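You operate a simulated robot arm through the tools that you are given. There is no shell and no other tool.

The job below is to be done with a simulated robot arm. You get a single attempt, and the scene is never put back.

JOB
Test the stop: push it in, try up, free it, reset, then raise the boom to about 280 cm.

It is judged by the outcome, as a careful person would: the job done as asked, and still so three seconds after it is handed in. It fails if anything else is knocked over, pushed out of place, dropped, spilled or broken.

ROBOT AND FRAMES
A 7-joint arm with a two-finger parallel gripper, fixed in place. Base frame: the origin is on the floor under the middle of its stand, x ahead of it, y to its left, z up. Lengths are in m, angles in degrees, forces in N, time in s.
With the tool pointing down near the work surface it reaches from about 0.38 to 0.88 m from the base axis. Its first joint turns from -143.0 to 143.0 degrees. Payload 3 kg.
The tool frame sits at the grasp point between the pads (the TCP): z along the fingers, y along the line on which they close. The tips reach 0.03 m beyond it. The gripper opens to 0.094 m. The fingers are 0.028 m wide and 0.01 m thick; the gripper's body (0.05 by 0.096 m) begins 0.055 m behind the TCP.
Orientation is that of the tool frame in the base frame, as a unit quaternion [x, y, z, w]. With the fingers straight down and closing along the base's y, the tool's x points along the base's -x, its y along +y and its z along -z.

CONTROLS
- The arm moves only by the tool arm_command. Its argument "plan" is a list of rows, each an object (a shift or turn left out is 0, a gripper value left out holds the last) with "slide": the shift along the tool's x, y, z in units of 20 mm (1.0 is 20 mm), a list of three; "turn": the turn, a rotation vector about the tool's x, y, z in units of 8 degrees (1.0 is 8 degrees), a list of three. In form: [{"slide": [dx, dy, dz], "turn": [rx, ry, rz]}, ...]. A call has 1 to 20 rows; each row shifts and turns the commanded pose from where the row before left it, along the tool's axes as they then stand. "jaw" is the opening in per cent of the stroke, from 0 (shut) to 100 (fully open), set as the call begins (left out, the last holds). A call with a number of a shift or a turn outside -1 to 1 is refused whole. A row lasts 0.2 s, in which the tool goes at most 0.05 m and 8.6 degrees; a call with a longer step from one row to the next is refused whole, and so is a gripper value outside its range. A pose out of reach is approached as far as the arm can. The call stops where the force on the tool passes 90 N (or 10 N more than at its start, if that is more) or the arm is blocked; 0.2 s more then pass. The fingers move at their own pace (about 0.072 m/s each) and stop on an object; they squeeze with about 34 N. The grip force told is the motor's: it shows also when the fingers shut on nothing. Time passes only in rows, and 0.2 s behind the last, so rows that do not move let the fingers close. It gives the time, the measured TCP pose, the force on the tool (base axes), the opening and the grip force at its end, in the units of the frame above (readings bear some noise), with the torque about the TCP (base axes, N m) and any sound that the robot's microphone picked up.
- Cameras (640 x 400 px; columns grow to the right, rows downward): "scene" is fixed at [0.2074, 0.6471, 1.572]; the picture's right is [-0.52, -0.85, 0.00], its down [-0.68, 0.42, -0.60] and it looks along [0.51, -0.31, -0.80] (base axes); focal length 338 px, centre (320, 200). "wrist" rides on the gripper at [0.076, 0.014, -0.103] in the tool frame; the picture's right is [-0.18, 0.98, 0.00], its down [-0.75, -0.14, -0.64] and it looks along [-0.63, -0.12, 0.77] (tool axes); focal length 243 px, centre (320, 200). There is no depth. A picture from a camera that has moved, and an enlarged one, comes with that camera's place and axes in the base frame and with its lens. The place of the scene camera against the robot may be out by one fixed shift of up to 0.018 m in any direction.
- capture(camera): a new picture of that camera. No time passes.
- inspect(camera, box): a new picture of the part [left, top, right, bottom] of that camera's present view, enlarged. No time passes.
- job_done(): hands the job in; it is judged then, once.

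Places have to be worked out from the pictures, the camera data and where the tool is seen. Open the gripper and draw the arm clear of the work before you hand the job in, unless the task says otherwise.

The tools are called after "Emit:" as name(argument=value, ...) on one line, values as JSON. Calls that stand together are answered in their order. arm_command: Moves the arm, as the interface text tells. Its arguments: {"type":"object","properties":{"plan":{"type":"array","items":{"type":"object","properties":{"slide":{"type":"array","items":{"type":"number"}},"turn":{"type":"array","items":{"type":"number"}}}}},"jaw":{"type":"number"}},"required":["plan"]} The other tools are called the same way: capture (camera) takes a picture; inspect (camera, box) takes an enlarged picture of a part of a camera's view; job_done () hands the job in.

At the start:

```text
time: 0.0
position: [0.3746, 0.4028, 1.272]
tool_rot: [-0.001, 1.0, 0.0, 0.0]
force: [0.6, -0.3, -0.3]
torque: [0.03, 0.0, 0.02]
gripper_width: 0.0941
grasp_force: 0.0
```

scene: 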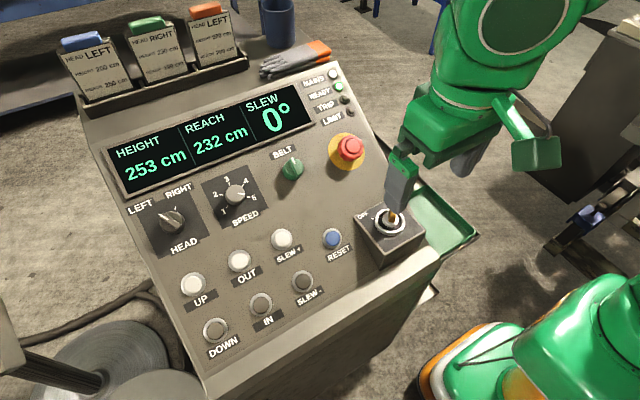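
wrist: 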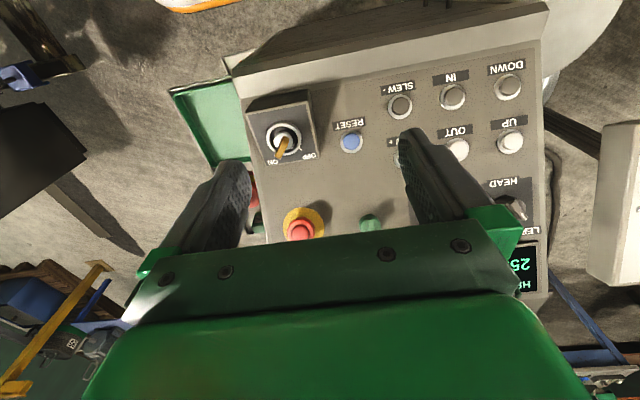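

I'll start by taking enlarged looks at the console to read the labels, lamps and key state.

Emit:
inspect(camera="scene", box=[260, 50, 460, 175])

Emit:
inspect(camera="scene", box=[100, 150, 440, 362])

Emit:
inspect(camera="scene", box=[50, 0, 340, 181])

Emit:
inspect(camera="wrist", box=[220, 50, 560, 262])

```text
3.20 times, centred on (360, 112) of scene
camera zoom: at [0.2074, 0.6471, 1.572], right [-0.52, -0.85, 0.0], down [-0.68, 0.42, -0.6], along [0.51, -0.31, -0.8], focal length 1081 px, centre (192, 480)
```

zoom: 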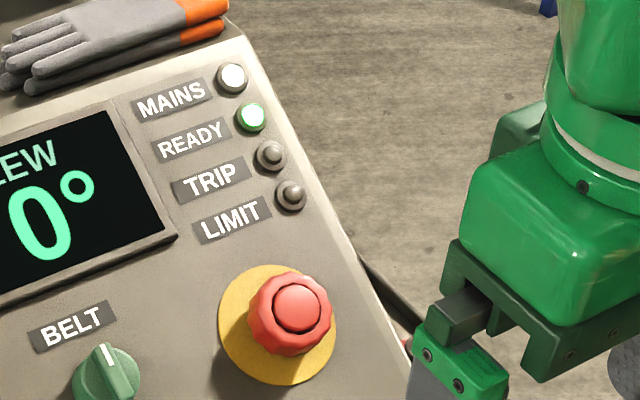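

```text
1.88 times, centred on (270, 256) of scene
camera zoom: at [0.2074, 0.6471, 1.572], right [-0.52, -0.85, 0.0], down [-0.68, 0.42, -0.6], along [0.51, -0.31, -0.8], focal length 636 px, centre (414, 95)
```

zoom: 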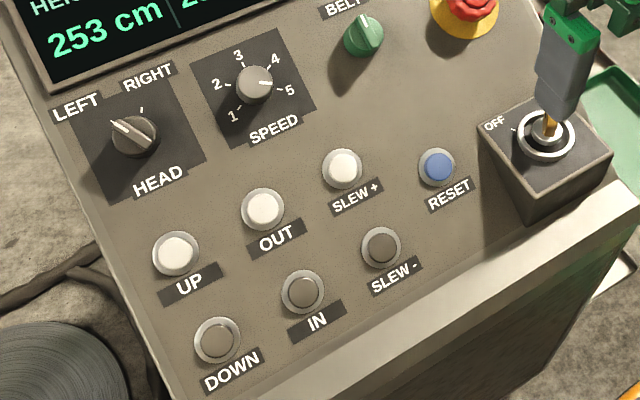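

```text
2.21 times, centred on (195, 90) of scene
camera zoom: at [0.2074, 0.6471, 1.572], right [-0.52, -0.85, 0.0], down [-0.68, 0.42, -0.6], along [0.51, -0.31, -0.8], focal length 745 px, centre (596, 442)
```

zoom: 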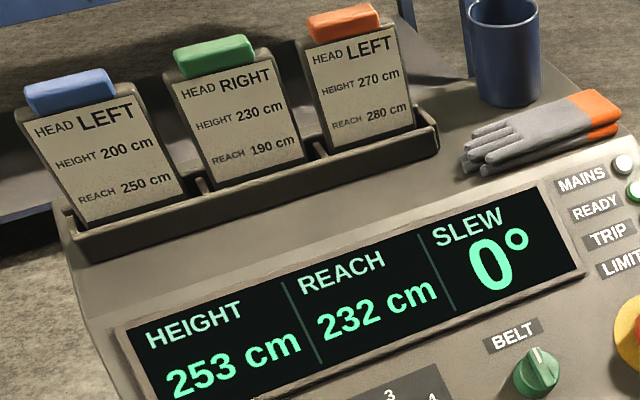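

```text
1.88 times, centred on (390, 156) of wrist
camera zoom: at [0.2975, 0.4163, 1.3735], right [0.18, 0.98, 0.0], down [0.75, -0.14, 0.64], along [0.63, -0.12, -0.77], focal length 457 px, centre (188, 283)
```

zoom: 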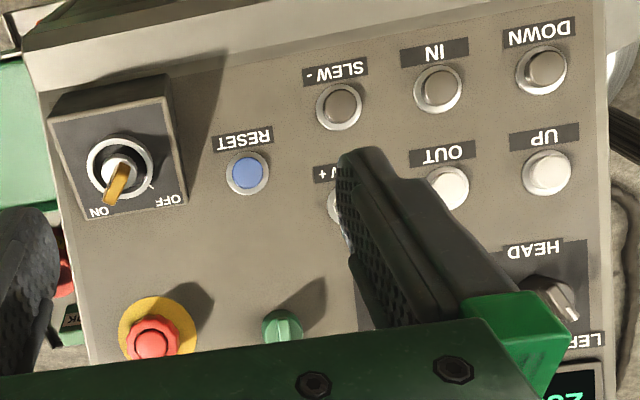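

The stop is out, MAINS and READY are lit, and the height reads 253 cm. The panel faces the robot and slopes up away from it. I'll shift the tool to the left at the same height to get a second wrist view for triangulating.

Emit:
arm_command(plan=[{"slide": [0, 1, 0]}, {"slide": [0, 1, 0]}, {"slide": [0, 1, 0]}, {"slide": [0, 1, 0]}, {"slide": [0, 1, 0]}, {"slide": [0, 1, 0]}], jaw=0)

Emit:
capture(camera="wrist")

Emit:
capture(camera="scene")

```text
time: 1.4
position: [0.3738, 0.5217, 1.2725]
tool_rot: [0.0, 1.0, 0.0, 0.001]
force: [0.3, 0.6, -0.9]
torque: [-0.01, -0.01, 0.0]
gripper_width: 0.0
grasp_force: 32.5
```

```text
taken
camera wrist: at [0.2971, 0.5358, 1.3729], right [0.18, 0.98, 0.0], down [0.75, -0.14, 0.64], along [0.63, -0.12, -0.77], focal length 243 px, centre (320, 200)
```

wrist: 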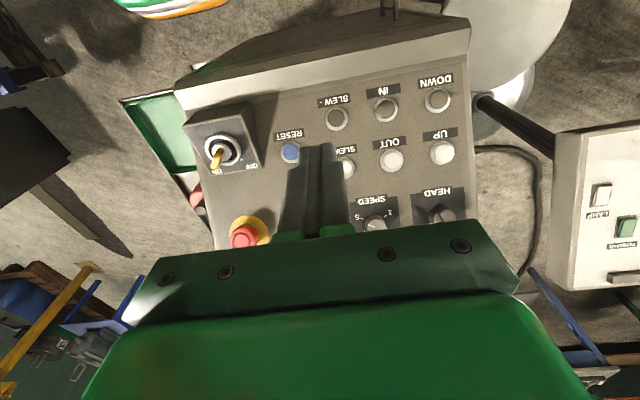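

```text
taken
```

scene: 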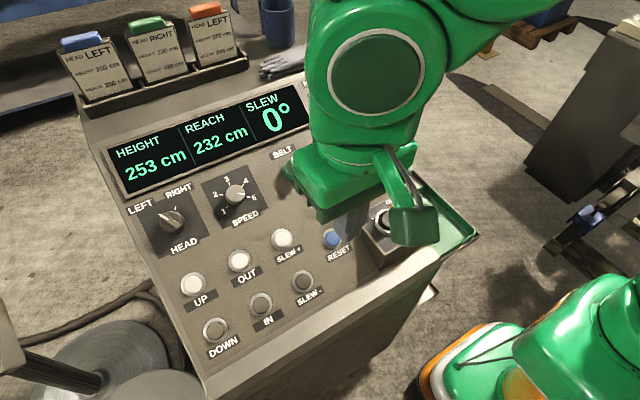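

The shift gave a useful baseline. I'll zoom in on this view to get precise pixel positions.

Emit:
inspect(camera="wrist", box=[180, 50, 500, 250])

Emit:
inspect(camera="scene", box=[130, 170, 350, 307])

```text
2.00 times, centred on (340, 150) of wrist
camera zoom: at [0.2971, 0.5358, 1.3729], right [0.18, 0.98, 0.0], down [0.75, -0.14, 0.64], along [0.63, -0.12, -0.77], focal length 485 px, centre (280, 300)
```

zoom: 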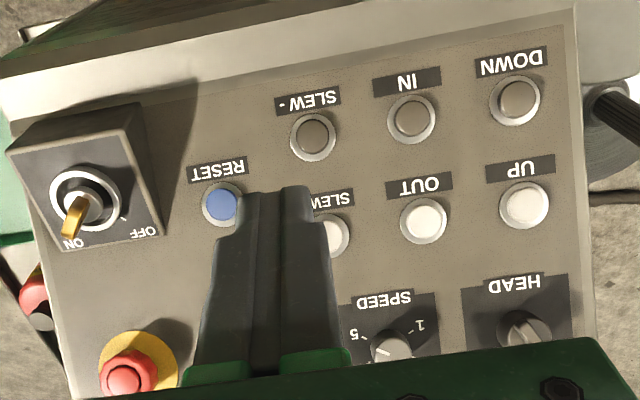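

```text
2.91 times, centred on (240, 238) of scene
camera zoom: at [0.2074, 0.6471, 1.572], right [-0.52, -0.85, 0.0], down [-0.68, 0.42, -0.6], along [0.51, -0.31, -0.8], focal length 983 px, centre (553, 88)
```

zoom: 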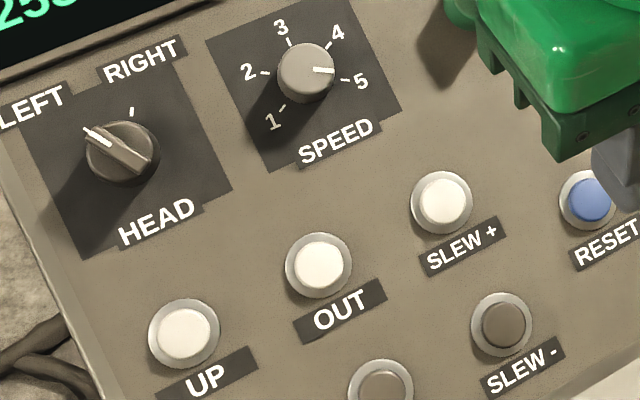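

Triangulating from the two wrist views, the panel is square to the base axes and sloped about 32°. That puts UP at about (0.562, 0.721, 0.965), RESET at about (0.519, 0.436, 0.946) and the top of the stop at about (0.624, 0.319, 1.057). I'll tilt the tool square to the panel, move it high toward the stop and look again.

Emit:
arm_command(plan=[{"turn": [0, -1, 0]}, {"turn": [0, -1, 0]}, {"turn": [0, -1, 0]}, {"turn": [0, -1, 0]}, {"slide": [-0.48, -1, 0]}, {"slide": [-0.48, -1, 0]}, {"slide": [-0.48, -1, 0]}, {"slide": [-0.48, -1, 0]}, {"slide": [-0.48, -1, 0]}, {"slide": [-0.48, -1, 0]}, {"slide": [-0.48, -1, 0]}, {"slide": [-0.48, -1, 0]}, {"slide": [-0.48, -1, 0]}, {"slide": [-0.48, -1, 0]}])

Emit:
capture(camera="wrist")

Emit:
capture(camera="scene")

```text
time: 4.6
position: [0.4756, 0.3272, 1.2855]
tool_rot: [0.0, 0.969, -0.018, 0.245]
force: [-0.3, -0.4, 0.1]
torque: [0.02, -0.01, -0.01]
gripper_width: 0.0
grasp_force: 33.2
stopped in row 14: the arm was blocked; the commanded pose is now the measured one
```

```text
taken
camera wrist: at [0.3589, 0.3435, 1.3374], right [0.17, 0.98, 0.05], down [0.36, -0.11, 0.93], along [0.92, -0.14, -0.37], focal length 243 px, centre (320, 200)
```

wrist: 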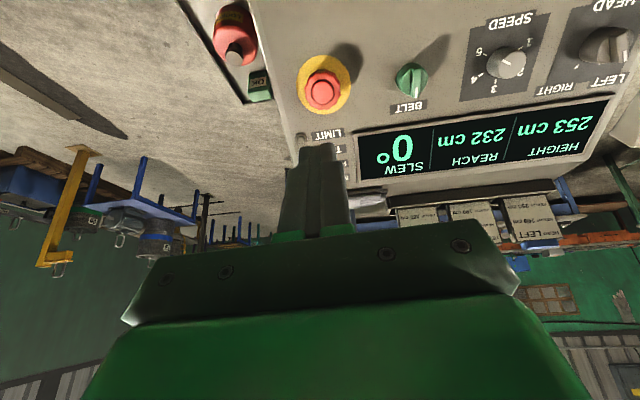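

```text
taken
```

scene: 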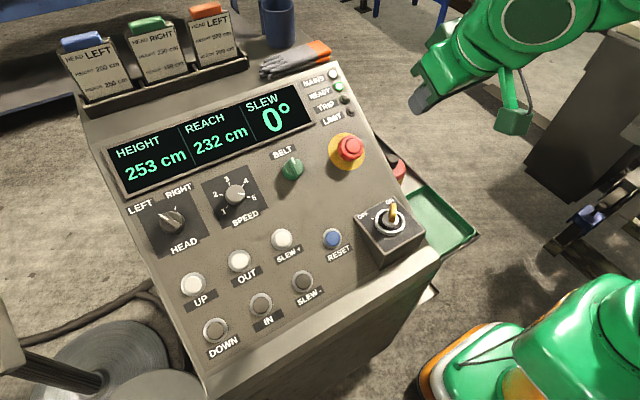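

The arm hit a joint limit, because that pose was too high and folded. Going lower and further forward should be fine. I'll restore the tilt while moving to a standoff about 7 cm off the stop along its axis.

Emit:
arm_command(plan=[{"slide": [-0.1, -0.05, 0.95]}, {"slide": [-0.1, -0.05, 0.95]}, {"slide": [-0.1, -0.05, 0.95]}, {"slide": [-0.1, -0.05, 0.95]}, {"slide": [-0.1, -0.05, 0.95], "turn": [-0.124, -0.227, 0.035]}, {"slide": [-0.1, -0.05, 0.95], "turn": [-0.124, -0.227, 0.035]}, {"slide": [-0.1, -0.05, 0.95]}, {"slide": [-0.1, -0.05, 0.5]}])

Emit:
capture(camera="wrist")

Emit:
capture(camera="scene")

```text
time: 6.4
position: [0.5578, 0.3159, 1.1733]
tool_rot: [0.0, 0.961, 0.003, 0.278]
force: [-0.2, -0.2, -0.2]
torque: [0.01, 0.0, 0.01]
gripper_width: 0.0001
grasp_force: 34.0
```

```text
taken
camera wrist: at [0.438, 0.329, 1.2179], right [0.16, 0.98, 0.11], down [0.29, -0.15, 0.94], along [0.94, -0.12, -0.31], focal length 243 px, centre (320, 200)
```

wrist: 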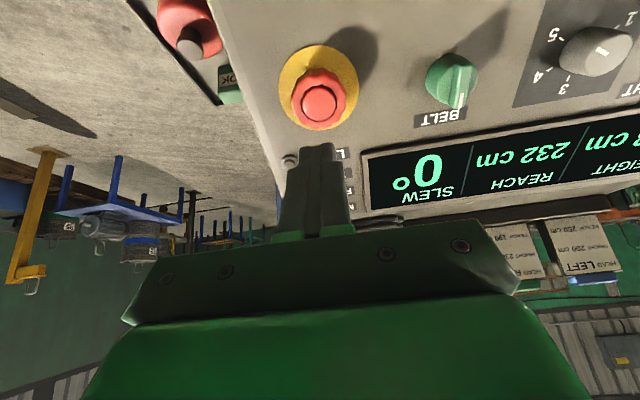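

```text
taken
```

scene: 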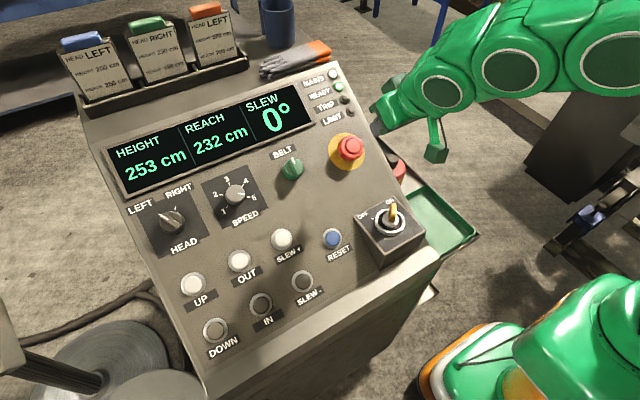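

The stop is now visible just below the fingertips. I'll zoom in to check its shape (twist arrows?) and position.

Emit:
inspect(camera="wrist", box=[240, 20, 400, 120])

Emit:
inspect(camera="wrist", box=[160, 60, 480, 260])

Emit:
inspect(camera="scene", box=[310, 50, 440, 131])

Emit:
inspect(camera="scene", box=[310, 110, 410, 173])

```text
4.00 times, centred on (320, 70) of wrist
camera zoom: at [0.438, 0.329, 1.2179], right [0.16, 0.98, 0.11], down [0.29, -0.15, 0.94], along [0.94, -0.12, -0.31], focal length 970 px, centre (320, 720)
```

zoom: 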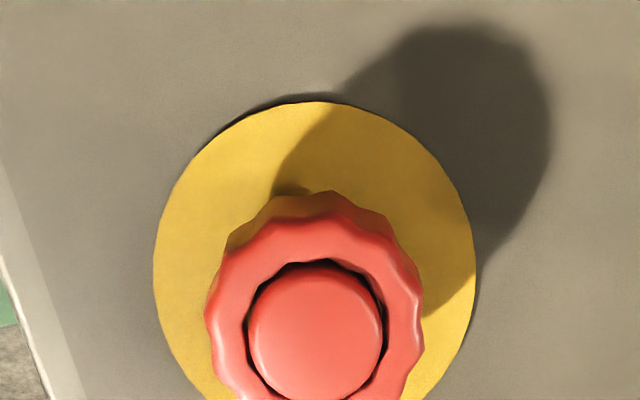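

```text
2.00 times, centred on (320, 160) of wrist
camera zoom: at [0.438, 0.329, 1.2179], right [0.16, 0.98, 0.11], down [0.29, -0.15, 0.94], along [0.94, -0.12, -0.31], focal length 485 px, centre (320, 280)
```

zoom: 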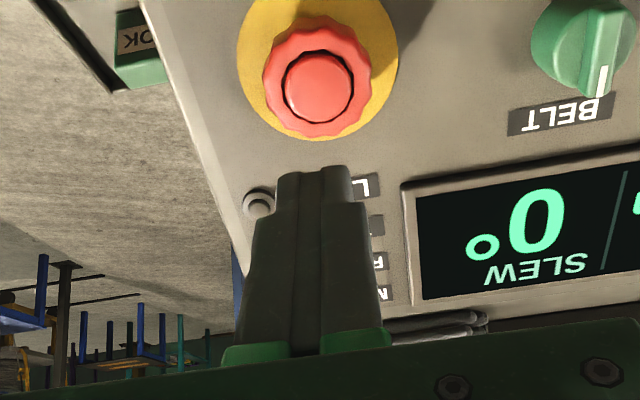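

```text
4.92 times, centred on (375, 90) of scene
camera zoom: at [0.2074, 0.6471, 1.572], right [-0.52, -0.85, 0.0], down [-0.68, 0.42, -0.6], along [0.51, -0.31, -0.8], focal length 1663 px, centre (49, 739)
```

zoom: 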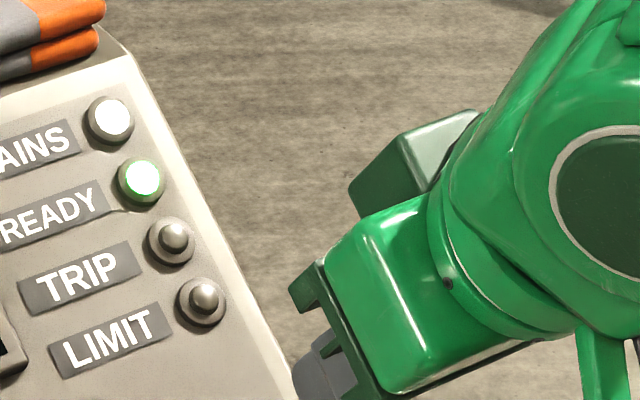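

```text
6.35 times, centred on (360, 142) of scene
camera zoom: at [0.2074, 0.6471, 1.572], right [-0.52, -0.85, 0.0], down [-0.68, 0.42, -0.6], along [0.51, -0.31, -0.8], focal length 2144 px, centre (66, 571)
```

zoom: 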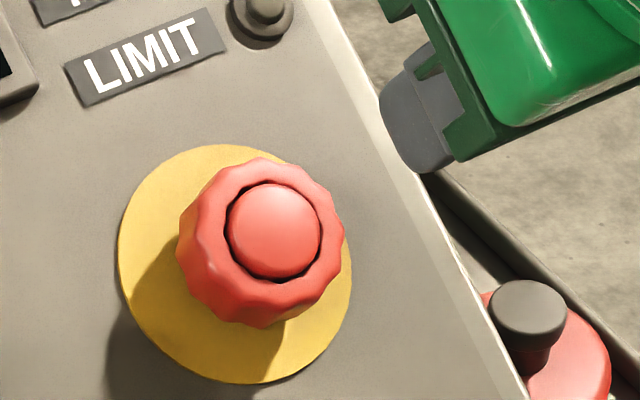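

The stop's top is at about (0.632, 0.316, 1.054), and the tool axis runs straight through it about 11 cm ahead of the tips. I'll come to within about 2 cm of it.

Emit:
arm_command(plan=[{"slide": [0, 0, 0.9]}, {"slide": [0, 0, 0.9]}, {"slide": [0, 0, 0.9]}, {"slide": [0, 0, 0.9]}, {"slide": [0, 0, 0.9]}])

Emit:
capture(camera="wrist")

Emit:
inspect(camera="scene", box=[270, 50, 430, 150])

```text
time: 7.6
position: [0.6063, 0.3166, 1.0965]
tool_rot: [0.0, 0.961, 0.004, 0.277]
force: [0.9, 0.4, 0.5]
torque: [-0.03, -0.01, 0.01]
gripper_width: 0.0001
grasp_force: 33.1
```

```text
taken
camera wrist: at [0.4862, 0.3294, 1.1413], right [0.15, 0.98, 0.11], down [0.29, -0.15, 0.94], along [0.94, -0.11, -0.31], focal length 243 px, centre (320, 200)
```

wrist: 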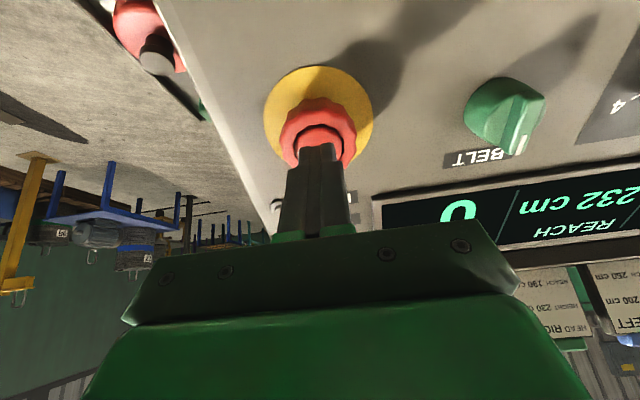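

```text
4.00 times, centred on (350, 100) of scene
camera zoom: at [0.2074, 0.6471, 1.572], right [-0.52, -0.85, 0.0], down [-0.68, 0.42, -0.6], along [0.51, -0.31, -0.8], focal length 1351 px, centre (200, 600)
```

zoom: 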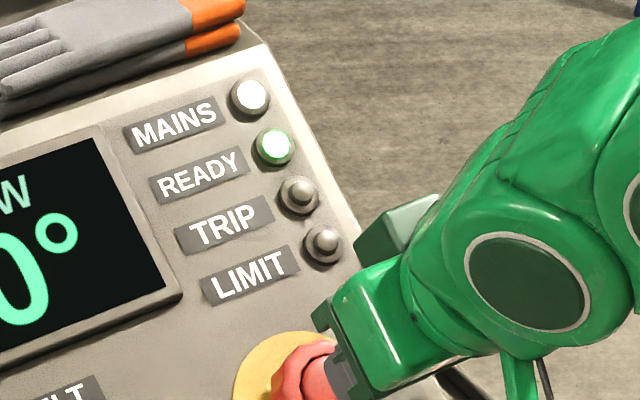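

The tips are centred about 2 cm above the mushroom. I'll press in with small steps along the axis.

Emit:
arm_command(plan=[{"slide": [0, 0, 0.25]}, {"slide": [0, 0, 0.25]}, {"slide": [0, 0, 0.25]}, {"slide": [0, 0, 0.2]}, {"slide": [0, 0, 0.2]}, {"slide": [0, 0, 0.2]}])

Emit:
capture(camera="wrist")

Emit:
inspect(camera="scene", box=[270, 50, 430, 150])

```text
time: 9.0
position: [0.619, 0.3158, 1.0769]
tool_rot: [0.001, 0.961, 0.004, 0.278]
force: [-55.6, -16.8, 49.9]
torque: [-0.52, 1.55, -0.24]
gripper_width: 0.0
grasp_force: 32.9
```

```text
taken
camera wrist: at [0.4987, 0.3291, 1.1213], right [0.15, 0.98, 0.11], down [0.29, -0.15, 0.94], along [0.94, -0.12, -0.31], focal length 243 px, centre (320, 200)
```

wrist: 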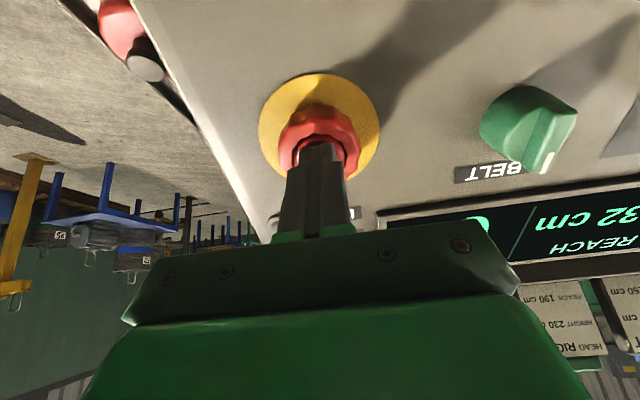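

```text
4.00 times, centred on (350, 100) of scene
camera zoom: at [0.2074, 0.6471, 1.572], right [-0.52, -0.85, 0.0], down [-0.68, 0.42, -0.6], along [0.51, -0.31, -0.8], focal length 1351 px, centre (200, 600)
```

zoom: 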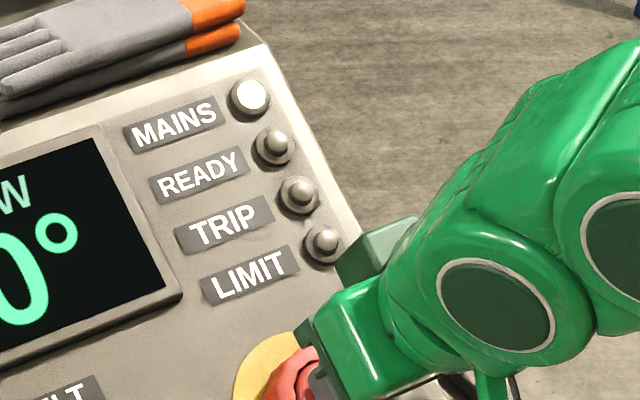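

READY has gone out, with about 77 N on the tool. I'll back off and check whether the stop stays latched in.

Emit:
arm_command(plan=[{"slide": [0, 0, 0.1]}, {"slide": [0, 0, -0.3]}, {"slide": [0, 0, -0.9]}, {"slide": [0, 0, -0.9]}, {"slide": [0, 0, -0.9]}])

Emit:
inspect(camera="wrist", box=[160, 60, 480, 260])

Emit:
inspect(camera="scene", box=[270, 50, 430, 150])

```text
time: 9.3
position: [0.6179, 0.3154, 1.0749]
tool_rot: [0.001, 0.961, 0.004, 0.278]
force: [-33.8, -12.2, 32.5]
torque: [-0.39, 0.99, -0.2]
gripper_width: 0.0
grasp_force: 33.4
stopped in row 1: the force on the tool passed its limit at 99 N (the readings are from after the stop); the commanded pose is now the measured one
```

```text
2.00 times, centred on (320, 160) of wrist
camera zoom: at [0.4987, 0.3292, 1.1215], right [0.15, 0.98, 0.11], down [0.29, -0.15, 0.94], along [0.94, -0.12, -0.31], focal length 485 px, centre (320, 280)
```

zoom: 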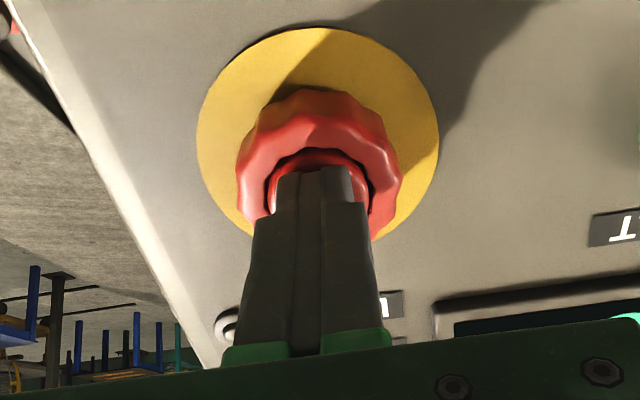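

```text
4.00 times, centred on (350, 100) of scene
camera zoom: at [0.2074, 0.6471, 1.572], right [-0.52, -0.85, 0.0], down [-0.68, 0.42, -0.6], along [0.51, -0.31, -0.8], focal length 1351 px, centre (200, 600)
```

zoom: 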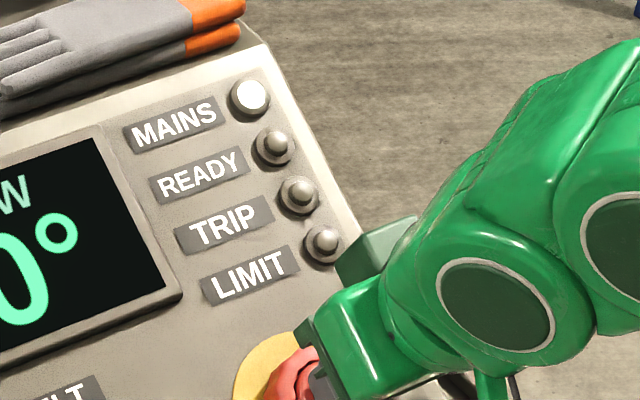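

The stop bottomed out and the force limit ended that call. Now I'll back off along the axis.

Emit:
arm_command(plan=[{"slide": [0, 0, -0.5]}, {"slide": [0, 0, -0.9]}, {"slide": [0, 0, -0.9]}, {"slide": [0, 0, -0.9]}, {"slide": [0, 0, -0.9]}])

Emit:
inspect(camera="wrist", box=[160, 20, 480, 220])

Emit:
inspect(camera="scene", box=[270, 50, 430, 150])

Emit:
inspect(camera="scene", box=[310, 110, 410, 173])

```text
time: 10.5
position: [0.5758, 0.3155, 1.1467]
tool_rot: [0.001, 0.961, 0.004, 0.277]
force: [0.3, -0.4, 0.7]
torque: [-0.02, -0.04, 0.01]
gripper_width: 0.0
grasp_force: 32.7
```

```text
2.00 times, centred on (320, 120) of wrist
camera zoom: at [0.4564, 0.3284, 1.1913], right [0.16, 0.98, 0.1], down [0.3, -0.15, 0.94], along [0.94, -0.12, -0.31], focal length 485 px, centre (320, 360)
```

zoom: 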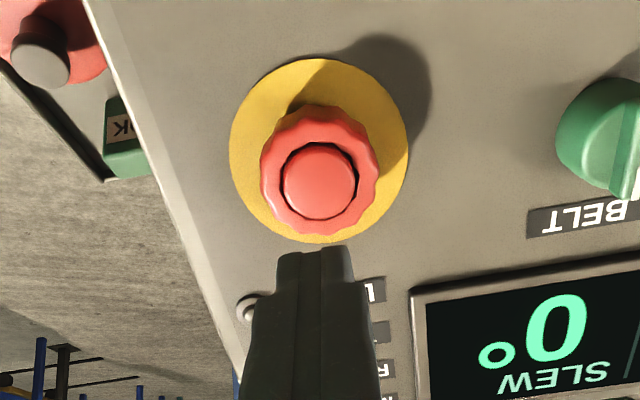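

```text
4.00 times, centred on (350, 100) of scene
camera zoom: at [0.2074, 0.6471, 1.572], right [-0.52, -0.85, 0.0], down [-0.68, 0.42, -0.6], along [0.51, -0.31, -0.8], focal length 1351 px, centre (200, 600)
```

zoom: 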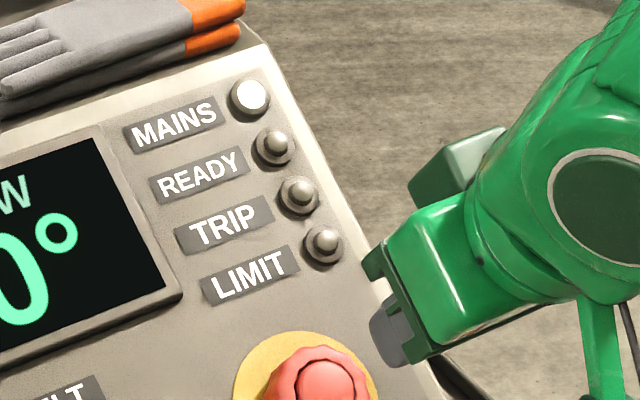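

```text
6.35 times, centred on (360, 142) of scene
camera zoom: at [0.2074, 0.6471, 1.572], right [-0.52, -0.85, 0.0], down [-0.68, 0.42, -0.6], along [0.51, -0.31, -0.8], focal length 2144 px, centre (66, 571)
```

zoom: 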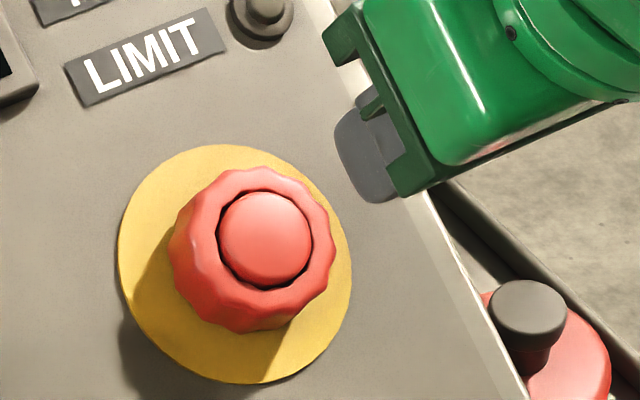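

The stop is latched in: it sits lower, READY is out and there is no force on the tool. Next I'll traverse high over the panel to a hover above UP.

Emit:
arm_command(plan=[{"slide": [0.27, 1, 0]}, {"slide": [0.27, 1, 0]}, {"slide": [0.27, 1, 0]}, {"slide": [0.27, 1, 0]}, {"slide": [0.27, 1, 0]}, {"slide": [0.27, 1, 0]}, {"slide": [0.27, 1, 0.1]}, {"slide": [0.27, 1, 0.1]}, {"slide": [0.27, 1, 0.1]}, {"slide": [0.27, 1, 0.1]}, {"slide": [0.27, 1, 0.1]}, {"slide": [0.27, 1, 0.1]}, {"slide": [0.27, 1, 0.1]}, {"slide": [0.27, 1, 0.1]}, {"slide": [0.27, 1, 0.1]}, {"slide": [0.27, 1, 0.1]}, {"slide": [0.27, 1, 0.1]}, {"slide": [0.27, 1, 0.1]}, {"slide": [0.27, 1, 0.1]}, {"slide": [0.27, 1, 0.1]}])

Emit:
capture(camera="wrist")

Emit:
capture(camera="scene")

```text
time: 14.7
position: [0.4994, 0.7154, 1.0671]
tool_rot: [0.001, 0.96, 0.002, 0.279]
force: [0.2, 0.5, -0.2]
torque: [0.01, 0.01, 0.02]
gripper_width: 0.0
grasp_force: 33.6
```

```text
taken
camera wrist: at [0.3795, 0.7287, 1.1117], right [0.16, 0.98, 0.1], down [0.29, -0.15, 0.94], along [0.94, -0.12, -0.31], focal length 243 px, centre (320, 200)
```

wrist: 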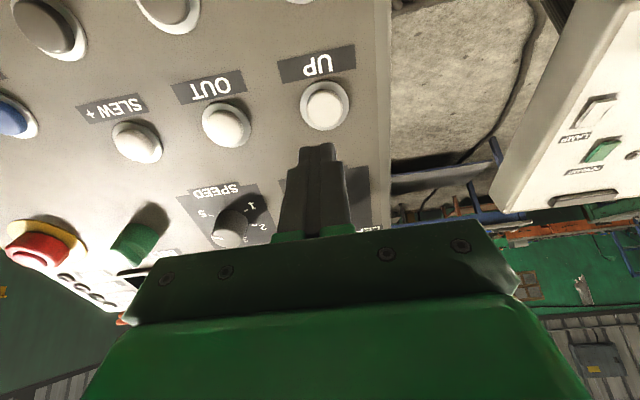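

```text
taken
```

scene: 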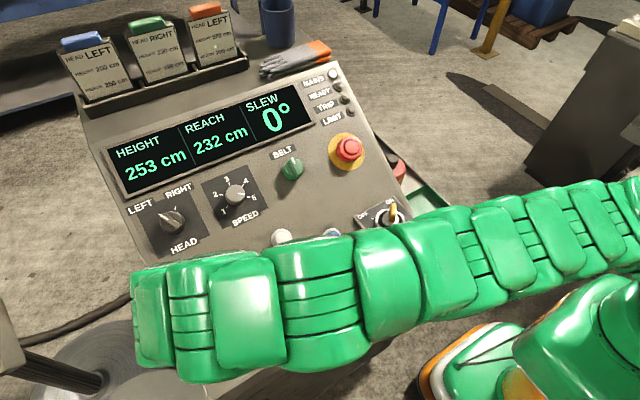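

I'm hovering over UP. The new view puts it at about (0.562, 0.720, 0.964), about 9 cm from the tips and 4 mm to the left. I'll correct that and close to about 2 cm.

Emit:
arm_command(plan=[{"slide": [0.03, 0.055, 0.9]}, {"slide": [0.03, 0.055, 0.9]}, {"slide": [0.03, 0.055, 0.9]}, {"slide": [0.02, 0.055, 0.8]}])

Emit:
inspect(camera="wrist", box=[160, 40, 480, 240])

Emit:
capture(camera="scene")

```text
time: 15.7
position: [0.5356, 0.7217, 1.0046]
tool_rot: [0.001, 0.96, 0.004, 0.279]
force: [0.2, 0.1, 0.0]
torque: [-0.03, 0.03, 0.01]
gripper_width: 0.0
grasp_force: 33.0
```

```text
2.00 times, centred on (320, 140) of wrist
camera zoom: at [0.4154, 0.7353, 1.0509], right [0.15, 0.98, 0.11], down [0.29, -0.15, 0.94], along [0.94, -0.11, -0.31], focal length 485 px, centre (320, 320)
```

zoom: 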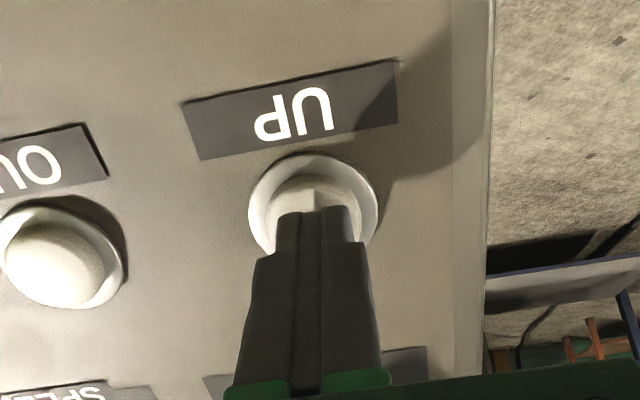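

```text
taken
```

scene: 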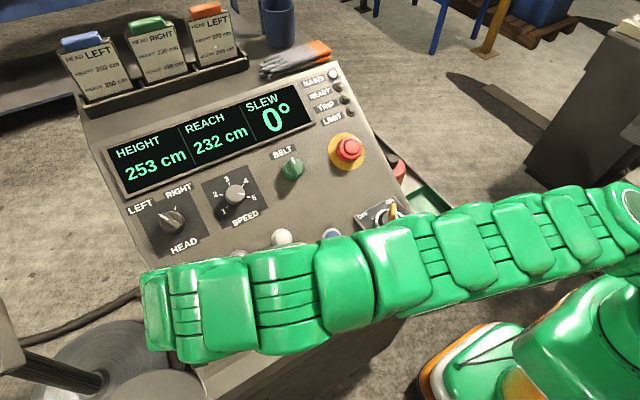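

Well centred over UP with about 18 mm to go. I'll press it with the stop still latched, so nothing should move, and watch the force.

Emit:
arm_command(plan=[{"slide": [0, 0, 0.25]}, {"slide": [0, 0, 0.25]}, {"slide": [0, 0, 0.25]}, {"slide": [0, 0, 0.1]}, {"slide": [0, 0, 0.1]}])

Emit:
inspect(camera="wrist", box=[160, 40, 480, 240])

Emit:
inspect(camera="scene", box=[100, 50, 420, 250])

```text
time: 16.9
position: [0.5413, 0.7227, 0.9961]
tool_rot: [-0.001, 0.96, 0.005, 0.281]
force: [-19.4, -17.5, 28.5]
torque: [-0.69, 0.55, -0.05]
gripper_width: 0.0
grasp_force: 33.2
heard: click
stopped in row 5: the force on the tool passed its limit at 97 N (the readings are from after the stop); the commanded pose is now the measured one
```

```text
2.00 times, centred on (320, 140) of wrist
camera zoom: at [0.4215, 0.7351, 1.0402], right [0.15, 0.98, 0.11], down [0.29, -0.15, 0.95], along [0.94, -0.11, -0.31], focal length 485 px, centre (320, 320)
```

zoom: 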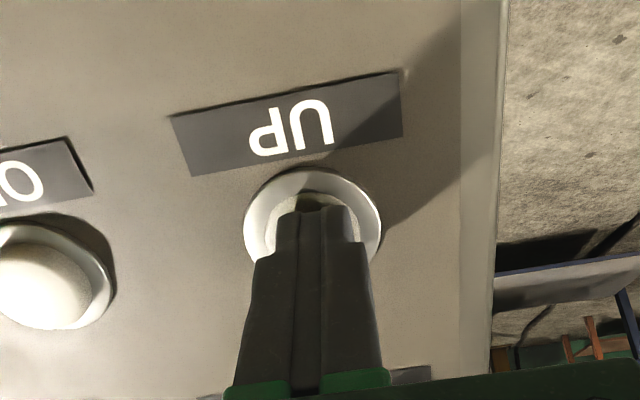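

```text
2.00 times, centred on (260, 150) of scene
camera zoom: at [0.2074, 0.6471, 1.572], right [-0.52, -0.85, 0.0], down [-0.68, 0.42, -0.6], along [0.51, -0.31, -0.8], focal length 676 px, centre (440, 300)
```

zoom: 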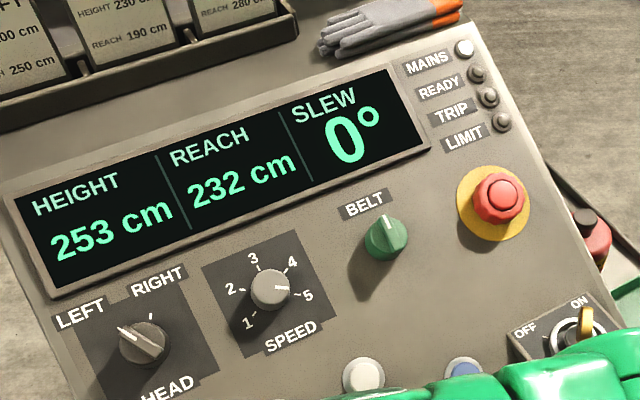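

I heard a click and the button is fully down, but the height stays at 253 cm, so the stop blocks UP. I'll hold it a moment to confirm, then ease off in small steps to learn where the button releases.

Emit:
arm_command(plan=[{"slide": [0, 0, 0]}, {"slide": [0, 0, 0]}, {"slide": [0, 0, -0.05]}])

Emit:
inspect(camera="scene", box=[100, 50, 420, 250])

Emit:
arm_command(plan=[{"slide": [0, 0, -0.1]}])

Emit:
arm_command(plan=[{"slide": [0, 0, -0.1]}])

Emit:
arm_command(plan=[{"slide": [0, 0, -0.1]}])

```text
time: 17.7
position: [0.5412, 0.7212, 0.9954]
tool_rot: [0.0, 0.96, 0.005, 0.282]
force: [-18.6, -13.0, 37.6]
torque: [-0.59, 0.43, 0.14]
gripper_width: 0.0
grasp_force: 33.5
```

```text
2.00 times, centred on (260, 150) of scene
camera zoom: at [0.2074, 0.6471, 1.572], right [-0.52, -0.85, 0.0], down [-0.68, 0.42, -0.6], along [0.51, -0.31, -0.8], focal length 676 px, centre (440, 300)
```

zoom: 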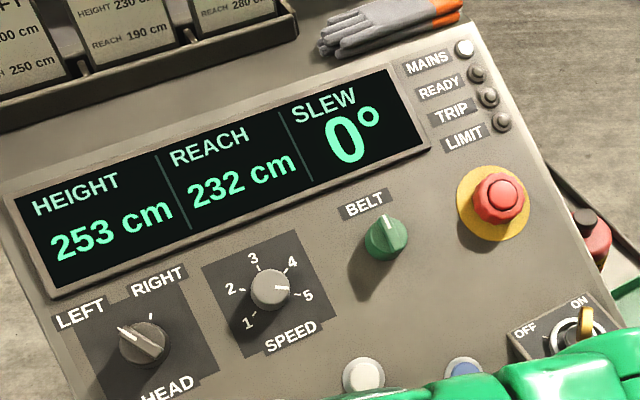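

```text
time: 18.1
position: [0.5406, 0.7229, 0.9964]
tool_rot: [0.001, 0.96, 0.004, 0.28]
force: [-0.5, 5.5, 21.1]
torque: [0.12, -0.05, 0.02]
gripper_width: 0.0
grasp_force: 32.6
```

```text
time: 18.5
position: [0.5396, 0.7223, 0.9954]
tool_rot: [0.001, 0.961, 0.002, 0.278]
force: [-1.0, -1.8, 3.3]
torque: [-0.07, 0.05, -0.03]
gripper_width: 0.0003
grasp_force: 32.9
```

```text
time: 18.9
position: [0.5386, 0.7232, 0.9995]
tool_rot: [0.0, 0.96, 0.003, 0.279]
force: [-2.4, -2.7, 1.6]
torque: [-0.06, 0.06, -0.05]
gripper_width: 0.0
grasp_force: 32.7
```

The bottom-out force is gone and only a few newtons of spring remain. Two more small steps should show where contact ends.

Emit:
arm_command(plan=[{"slide": [0, 0, -0.1]}])

Emit:
arm_command(plan=[{"slide": [0, 0, -0.1]}])

Emit:
inspect(camera="wrist", box=[160, 40, 480, 240])

```text
time: 19.3
position: [0.5378, 0.7234, 1.0006]
tool_rot: [-0.001, 0.96, 0.005, 0.279]
force: [-2.3, -0.2, -1.1]
torque: [-0.03, 0.04, -0.01]
gripper_width: 0.0
grasp_force: 32.9
```

```text
time: 19.7
position: [0.5361, 0.7233, 1.002]
tool_rot: [-0.001, 0.96, 0.004, 0.279]
force: [-0.8, 0.3, -0.5]
torque: [0.02, 0.01, 0.03]
gripper_width: 0.0
grasp_force: 32.7
```

```text
2.00 times, centred on (320, 140) of wrist
camera zoom: at [0.4162, 0.7356, 1.0475], right [0.15, 0.98, 0.11], down [0.29, -0.15, 0.94], along [0.94, -0.11, -0.31], focal length 485 px, centre (320, 320)
```

zoom: 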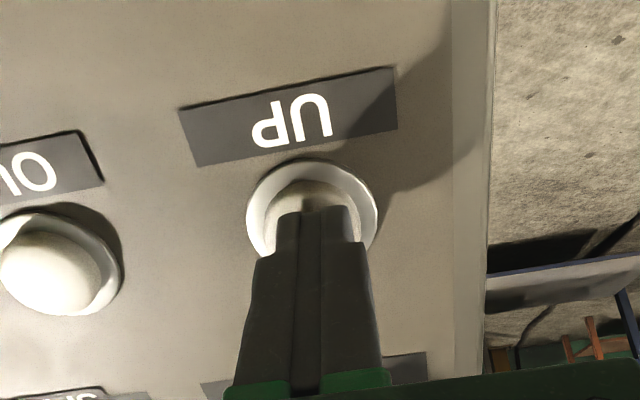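

UP's contact point is clear: about 6 mm of travel, bottoming at TCP about (0.541, 0.722, 0.996). Now I'll back away and return over the panel to the stop's axis.

Emit:
arm_command(plan=[{"slide": [0, 0, -1]}, {"slide": [0, 0, -1]}, {"slide": [0, 0, -1]}, {"slide": [0, 0, -1]}, {"slide": [0, 0, -1]}])

Emit:
arm_command(plan=[{"slide": [-0.27, -1, 0]}, {"slide": [-0.27, -1, 0]}, {"slide": [-0.27, -1, 0]}, {"slide": [-0.27, -1, 0]}, {"slide": [-0.27, -1, 0]}, {"slide": [-0.27, -1, 0]}, {"slide": [-0.27, -1, 0]}, {"slide": [-0.27, -1, 0]}, {"slide": [-0.27, -1, 0]}, {"slide": [-0.27, -1, 0]}, {"slide": [-0.27, -1, 0]}, {"slide": [-0.27, -1, 0]}, {"slide": [-0.27, -1, 0]}, {"slide": [-0.27, -1, 0]}, {"slide": [-0.27, -1, 0]}, {"slide": [-0.27, -1, 0]}, {"slide": [-0.27, -1, 0]}, {"slide": [-0.27, -1, 0]}, {"slide": [-0.27, -1, 0]}, {"slide": [-0.27, -1, 0]}])

Emit:
capture(camera="wrist")

Emit:
inspect(camera="scene", box=[100, 50, 420, 250])

```text
time: 20.9
position: [0.484, 0.7226, 1.0885]
tool_rot: [0.0, 0.96, 0.005, 0.28]
force: [0.9, 0.7, 0.3]
torque: [0.01, 0.0, -0.04]
gripper_width: 0.0
grasp_force: 33.4
```

```text
time: 25.1
position: [0.5765, 0.3203, 1.1422]
tool_rot: [0.0, 0.96, 0.004, 0.28]
force: [0.2, 1.2, -0.5]
torque: [0.01, 0.03, -0.01]
gripper_width: 0.0001
grasp_force: 33.1
```

```text
taken
camera wrist: at [0.4563, 0.3341, 1.1869], right [0.15, 0.98, 0.11], down [0.29, -0.15, 0.94], along [0.94, -0.11, -0.31], focal length 243 px, centre (320, 200)
```

wrist: 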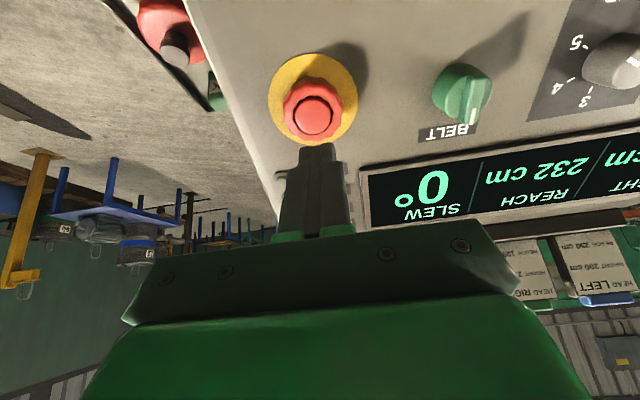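

```text
2.00 times, centred on (260, 150) of scene
camera zoom: at [0.2074, 0.6471, 1.572], right [-0.52, -0.85, 0.0], down [-0.68, 0.42, -0.6], along [0.51, -0.31, -0.8], focal length 676 px, centre (440, 300)
```

zoom: 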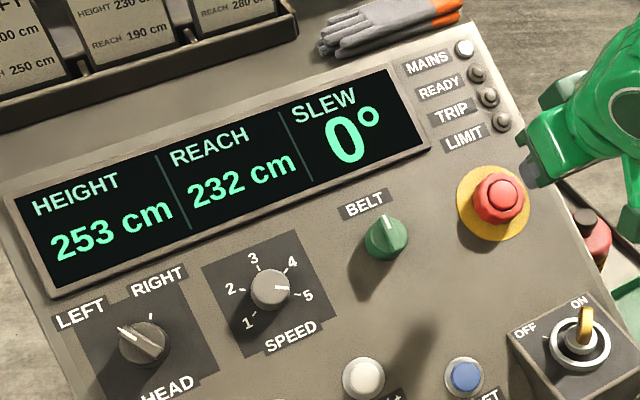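

Back on the stop's axis, with height still 253 cm. I'll zoom on the mushroom before gripping it.

Emit:
inspect(camera="wrist", box=[240, 40, 400, 140])

Emit:
inspect(camera="scene", box=[320, 120, 380, 158])

```text
4.00 times, centred on (320, 90) of wrist
camera zoom: at [0.4563, 0.3341, 1.1869], right [0.15, 0.98, 0.11], down [0.29, -0.15, 0.94], along [0.94, -0.11, -0.31], focal length 970 px, centre (320, 640)
```

zoom: 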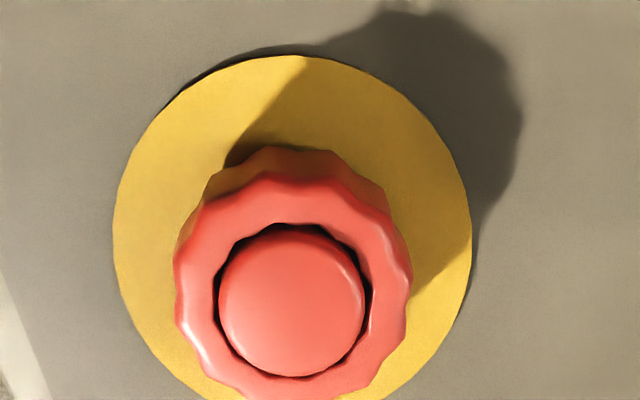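

```text
10.53 times, centred on (350, 139) of scene
camera zoom: at [0.2074, 0.6471, 1.572], right [-0.52, -0.85, 0.0], down [-0.68, 0.42, -0.6], along [0.51, -0.31, -0.8], focal length 3555 px, centre (4, 842)
```

zoom: 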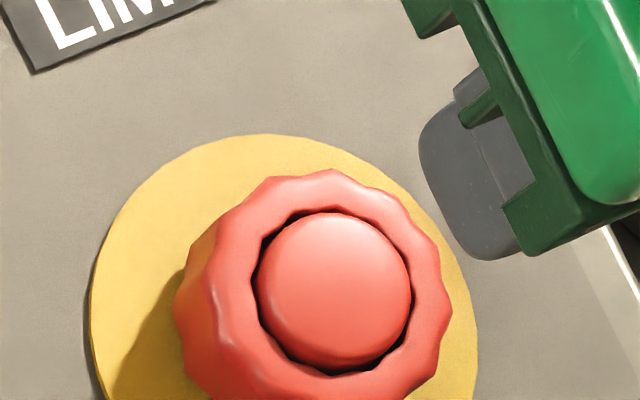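

No arrows are visible, but the scalloped ring points to a twist release, so I'll try clockwise first. The latched mushroom's top is at about (0.634, 0.315, 1.0505) with a diameter of about 54 mm. I'll open the jaws, centre in y and come down around it.

Emit:
arm_command(plan=[{"slide": [0.02, -0.17, 0]}, {"slide": [0.02, -0.17, 0]}, {"slide": [0, 0, 0]}, {"slide": [0, 0, 0]}, {"slide": [0, 0, 0.8]}, {"slide": [0, 0, 0.8]}], jaw=100)

Emit:
capture(camera="wrist")

Emit:
inspect(camera="scene", box=[290, 80, 430, 168])

```text
time: 26.5
position: [0.5918, 0.3143, 1.1153]
tool_rot: [-0.001, 0.96, 0.005, 0.28]
force: [0.1, 0.2, -0.1]
torque: [0.01, -0.01, -0.02]
gripper_width: 0.0941
grasp_force: 0.2
```

```text
taken
camera wrist: at [0.4722, 0.3279, 1.1596], right [0.15, 0.98, 0.11], down [0.29, -0.15, 0.94], along [0.94, -0.11, -0.31], focal length 243 px, centre (320, 200)
```

wrist: 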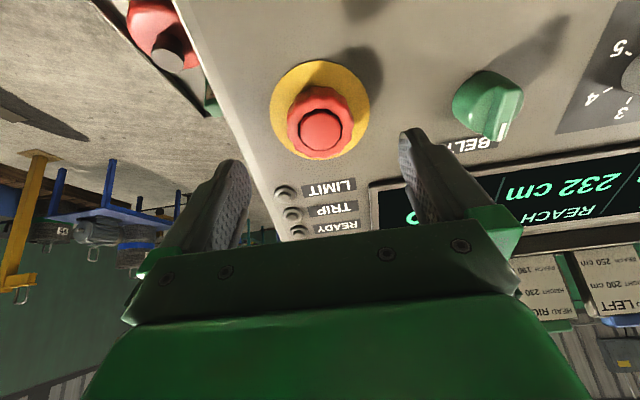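

```text
4.55 times, centred on (360, 124) of scene
camera zoom: at [0.2074, 0.6471, 1.572], right [-0.52, -0.85, 0.0], down [-0.68, 0.42, -0.6], along [0.51, -0.31, -0.8], focal length 1535 px, centre (138, 546)
```

zoom: 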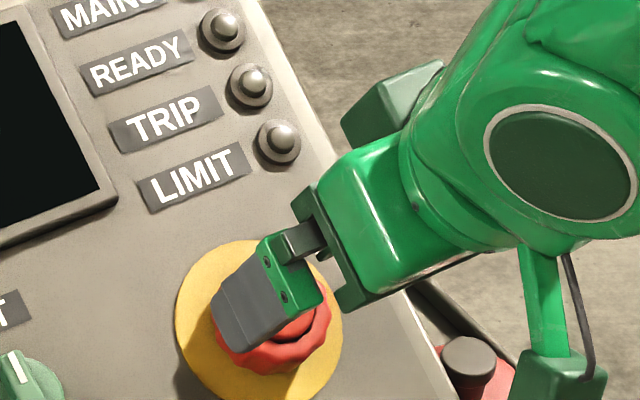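

Centred on the stop. I'll advance about 69 mm so the pads straddle the mushroom head.

Emit:
arm_command(plan=[{"slide": [0, 0, 0.8]}, {"slide": [0, 0, 0.8]}, {"slide": [0, 0, 0.8]}, {"slide": [0, 0, 0.5]}, {"slide": [0, 0, 0.5]}])

Emit:
capture(camera="wrist")

Emit:
inspect(camera="scene", box=[290, 80, 430, 168])

```text
time: 27.7
position: [0.6273, 0.3157, 1.0582]
tool_rot: [0.0, 0.96, 0.004, 0.28]
force: [-0.2, 0.5, 0.3]
torque: [-0.02, 0.02, 0.04]
gripper_width: 0.094
grasp_force: 0.0
```

```text
taken
camera wrist: at [0.508, 0.3278, 1.1029], right [0.15, 0.98, 0.11], down [0.29, -0.15, 0.95], along [0.94, -0.11, -0.31], focal length 243 px, centre (320, 200)
```

wrist: 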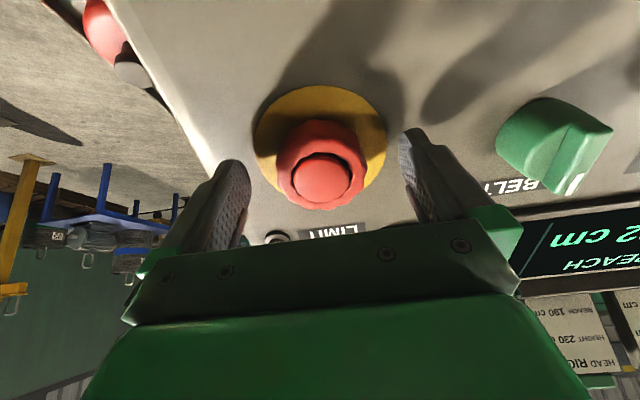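

```text
4.55 times, centred on (360, 124) of scene
camera zoom: at [0.2074, 0.6471, 1.572], right [-0.52, -0.85, 0.0], down [-0.68, 0.42, -0.6], along [0.51, -0.31, -0.8], focal length 1535 px, centre (138, 546)
```

zoom: 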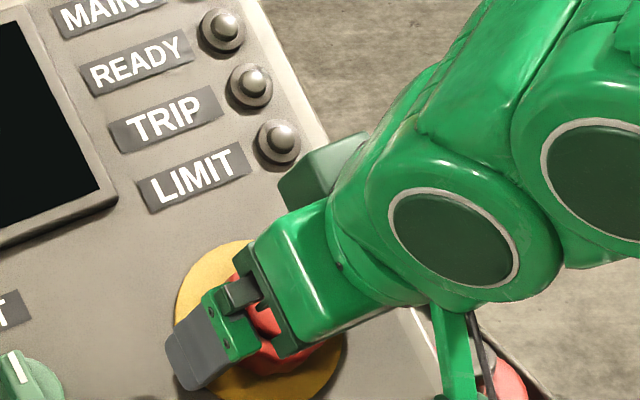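

The pads are on both sides of the mushroom, about 2 cm down from its top, with no contact. I'll close on it.

Emit:
arm_command(plan=[{"slide": [0, 0, 0]}, {"slide": [0, 0, 0]}, {"slide": [0, 0, 0]}], jaw=0)

Emit:
capture(camera="wrist")

```text
time: 28.5
position: [0.6267, 0.3135, 1.059]
tool_rot: [-0.001, 0.96, 0.005, 0.279]
force: [0.5, 1.1, 0.8]
torque: [-0.32, -0.11, -0.19]
gripper_width: 0.0538
grasp_force: 44.8
```

```text
taken
camera wrist: at [0.5079, 0.3278, 1.1029], right [0.15, 0.98, 0.11], down [0.29, -0.15, 0.94], along [0.94, -0.11, -0.31], focal length 243 px, centre (320, 200)
```

wrist: 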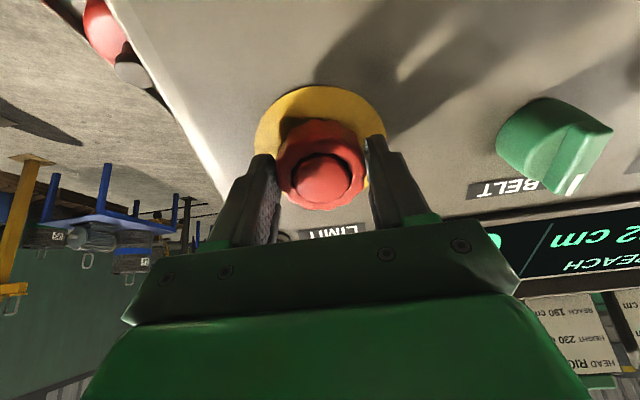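

The mushroom is gripped at 54 mm. Now I'll twist clockwise, a positive turn about the tool axis pointing into the panel.

Emit:
arm_command(plan=[{"turn": [0, 0, 0.6]}, {"turn": [0, 0, 0.6]}, {"turn": [0, 0, 0.6]}, {"turn": [0, 0, 0.6]}])

Emit:
capture(camera="wrist")

Emit:
inspect(camera="scene", box=[290, 80, 430, 168])

```text
time: 29.5
position: [0.6266, 0.3172, 1.0573]
tool_rot: [0.161, 0.947, 0.052, 0.275]
force: [15.6, 20.2, 11.5]
torque: [-0.34, -0.83, -0.05]
gripper_width: 0.0533
grasp_force: 44.8
```

```text
taken
camera wrist: at [0.5154, 0.3533, 1.1078], right [0.42, 0.87, 0.28], down [0.22, -0.39, 0.9], along [0.88, -0.31, -0.35], focal length 243 px, centre (320, 200)
```

wrist: 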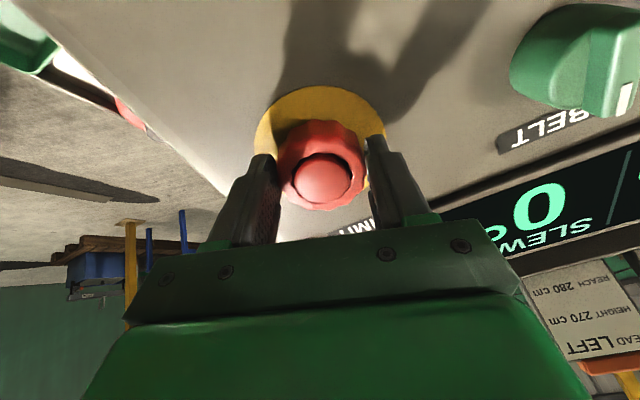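

```text
4.55 times, centred on (360, 124) of scene
camera zoom: at [0.2074, 0.6471, 1.572], right [-0.52, -0.85, 0.0], down [-0.68, 0.42, -0.6], along [0.51, -0.31, -0.8], focal length 1535 px, centre (138, 546)
```

zoom: 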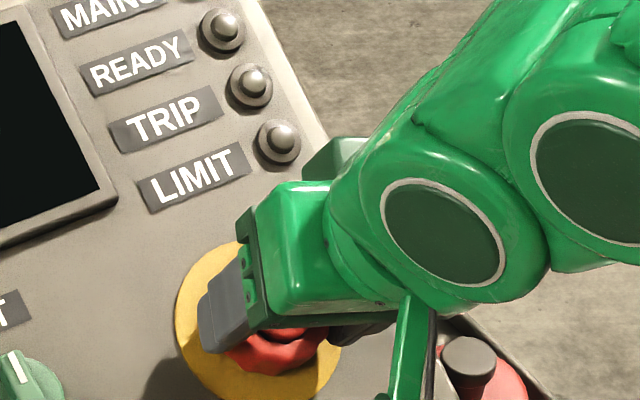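

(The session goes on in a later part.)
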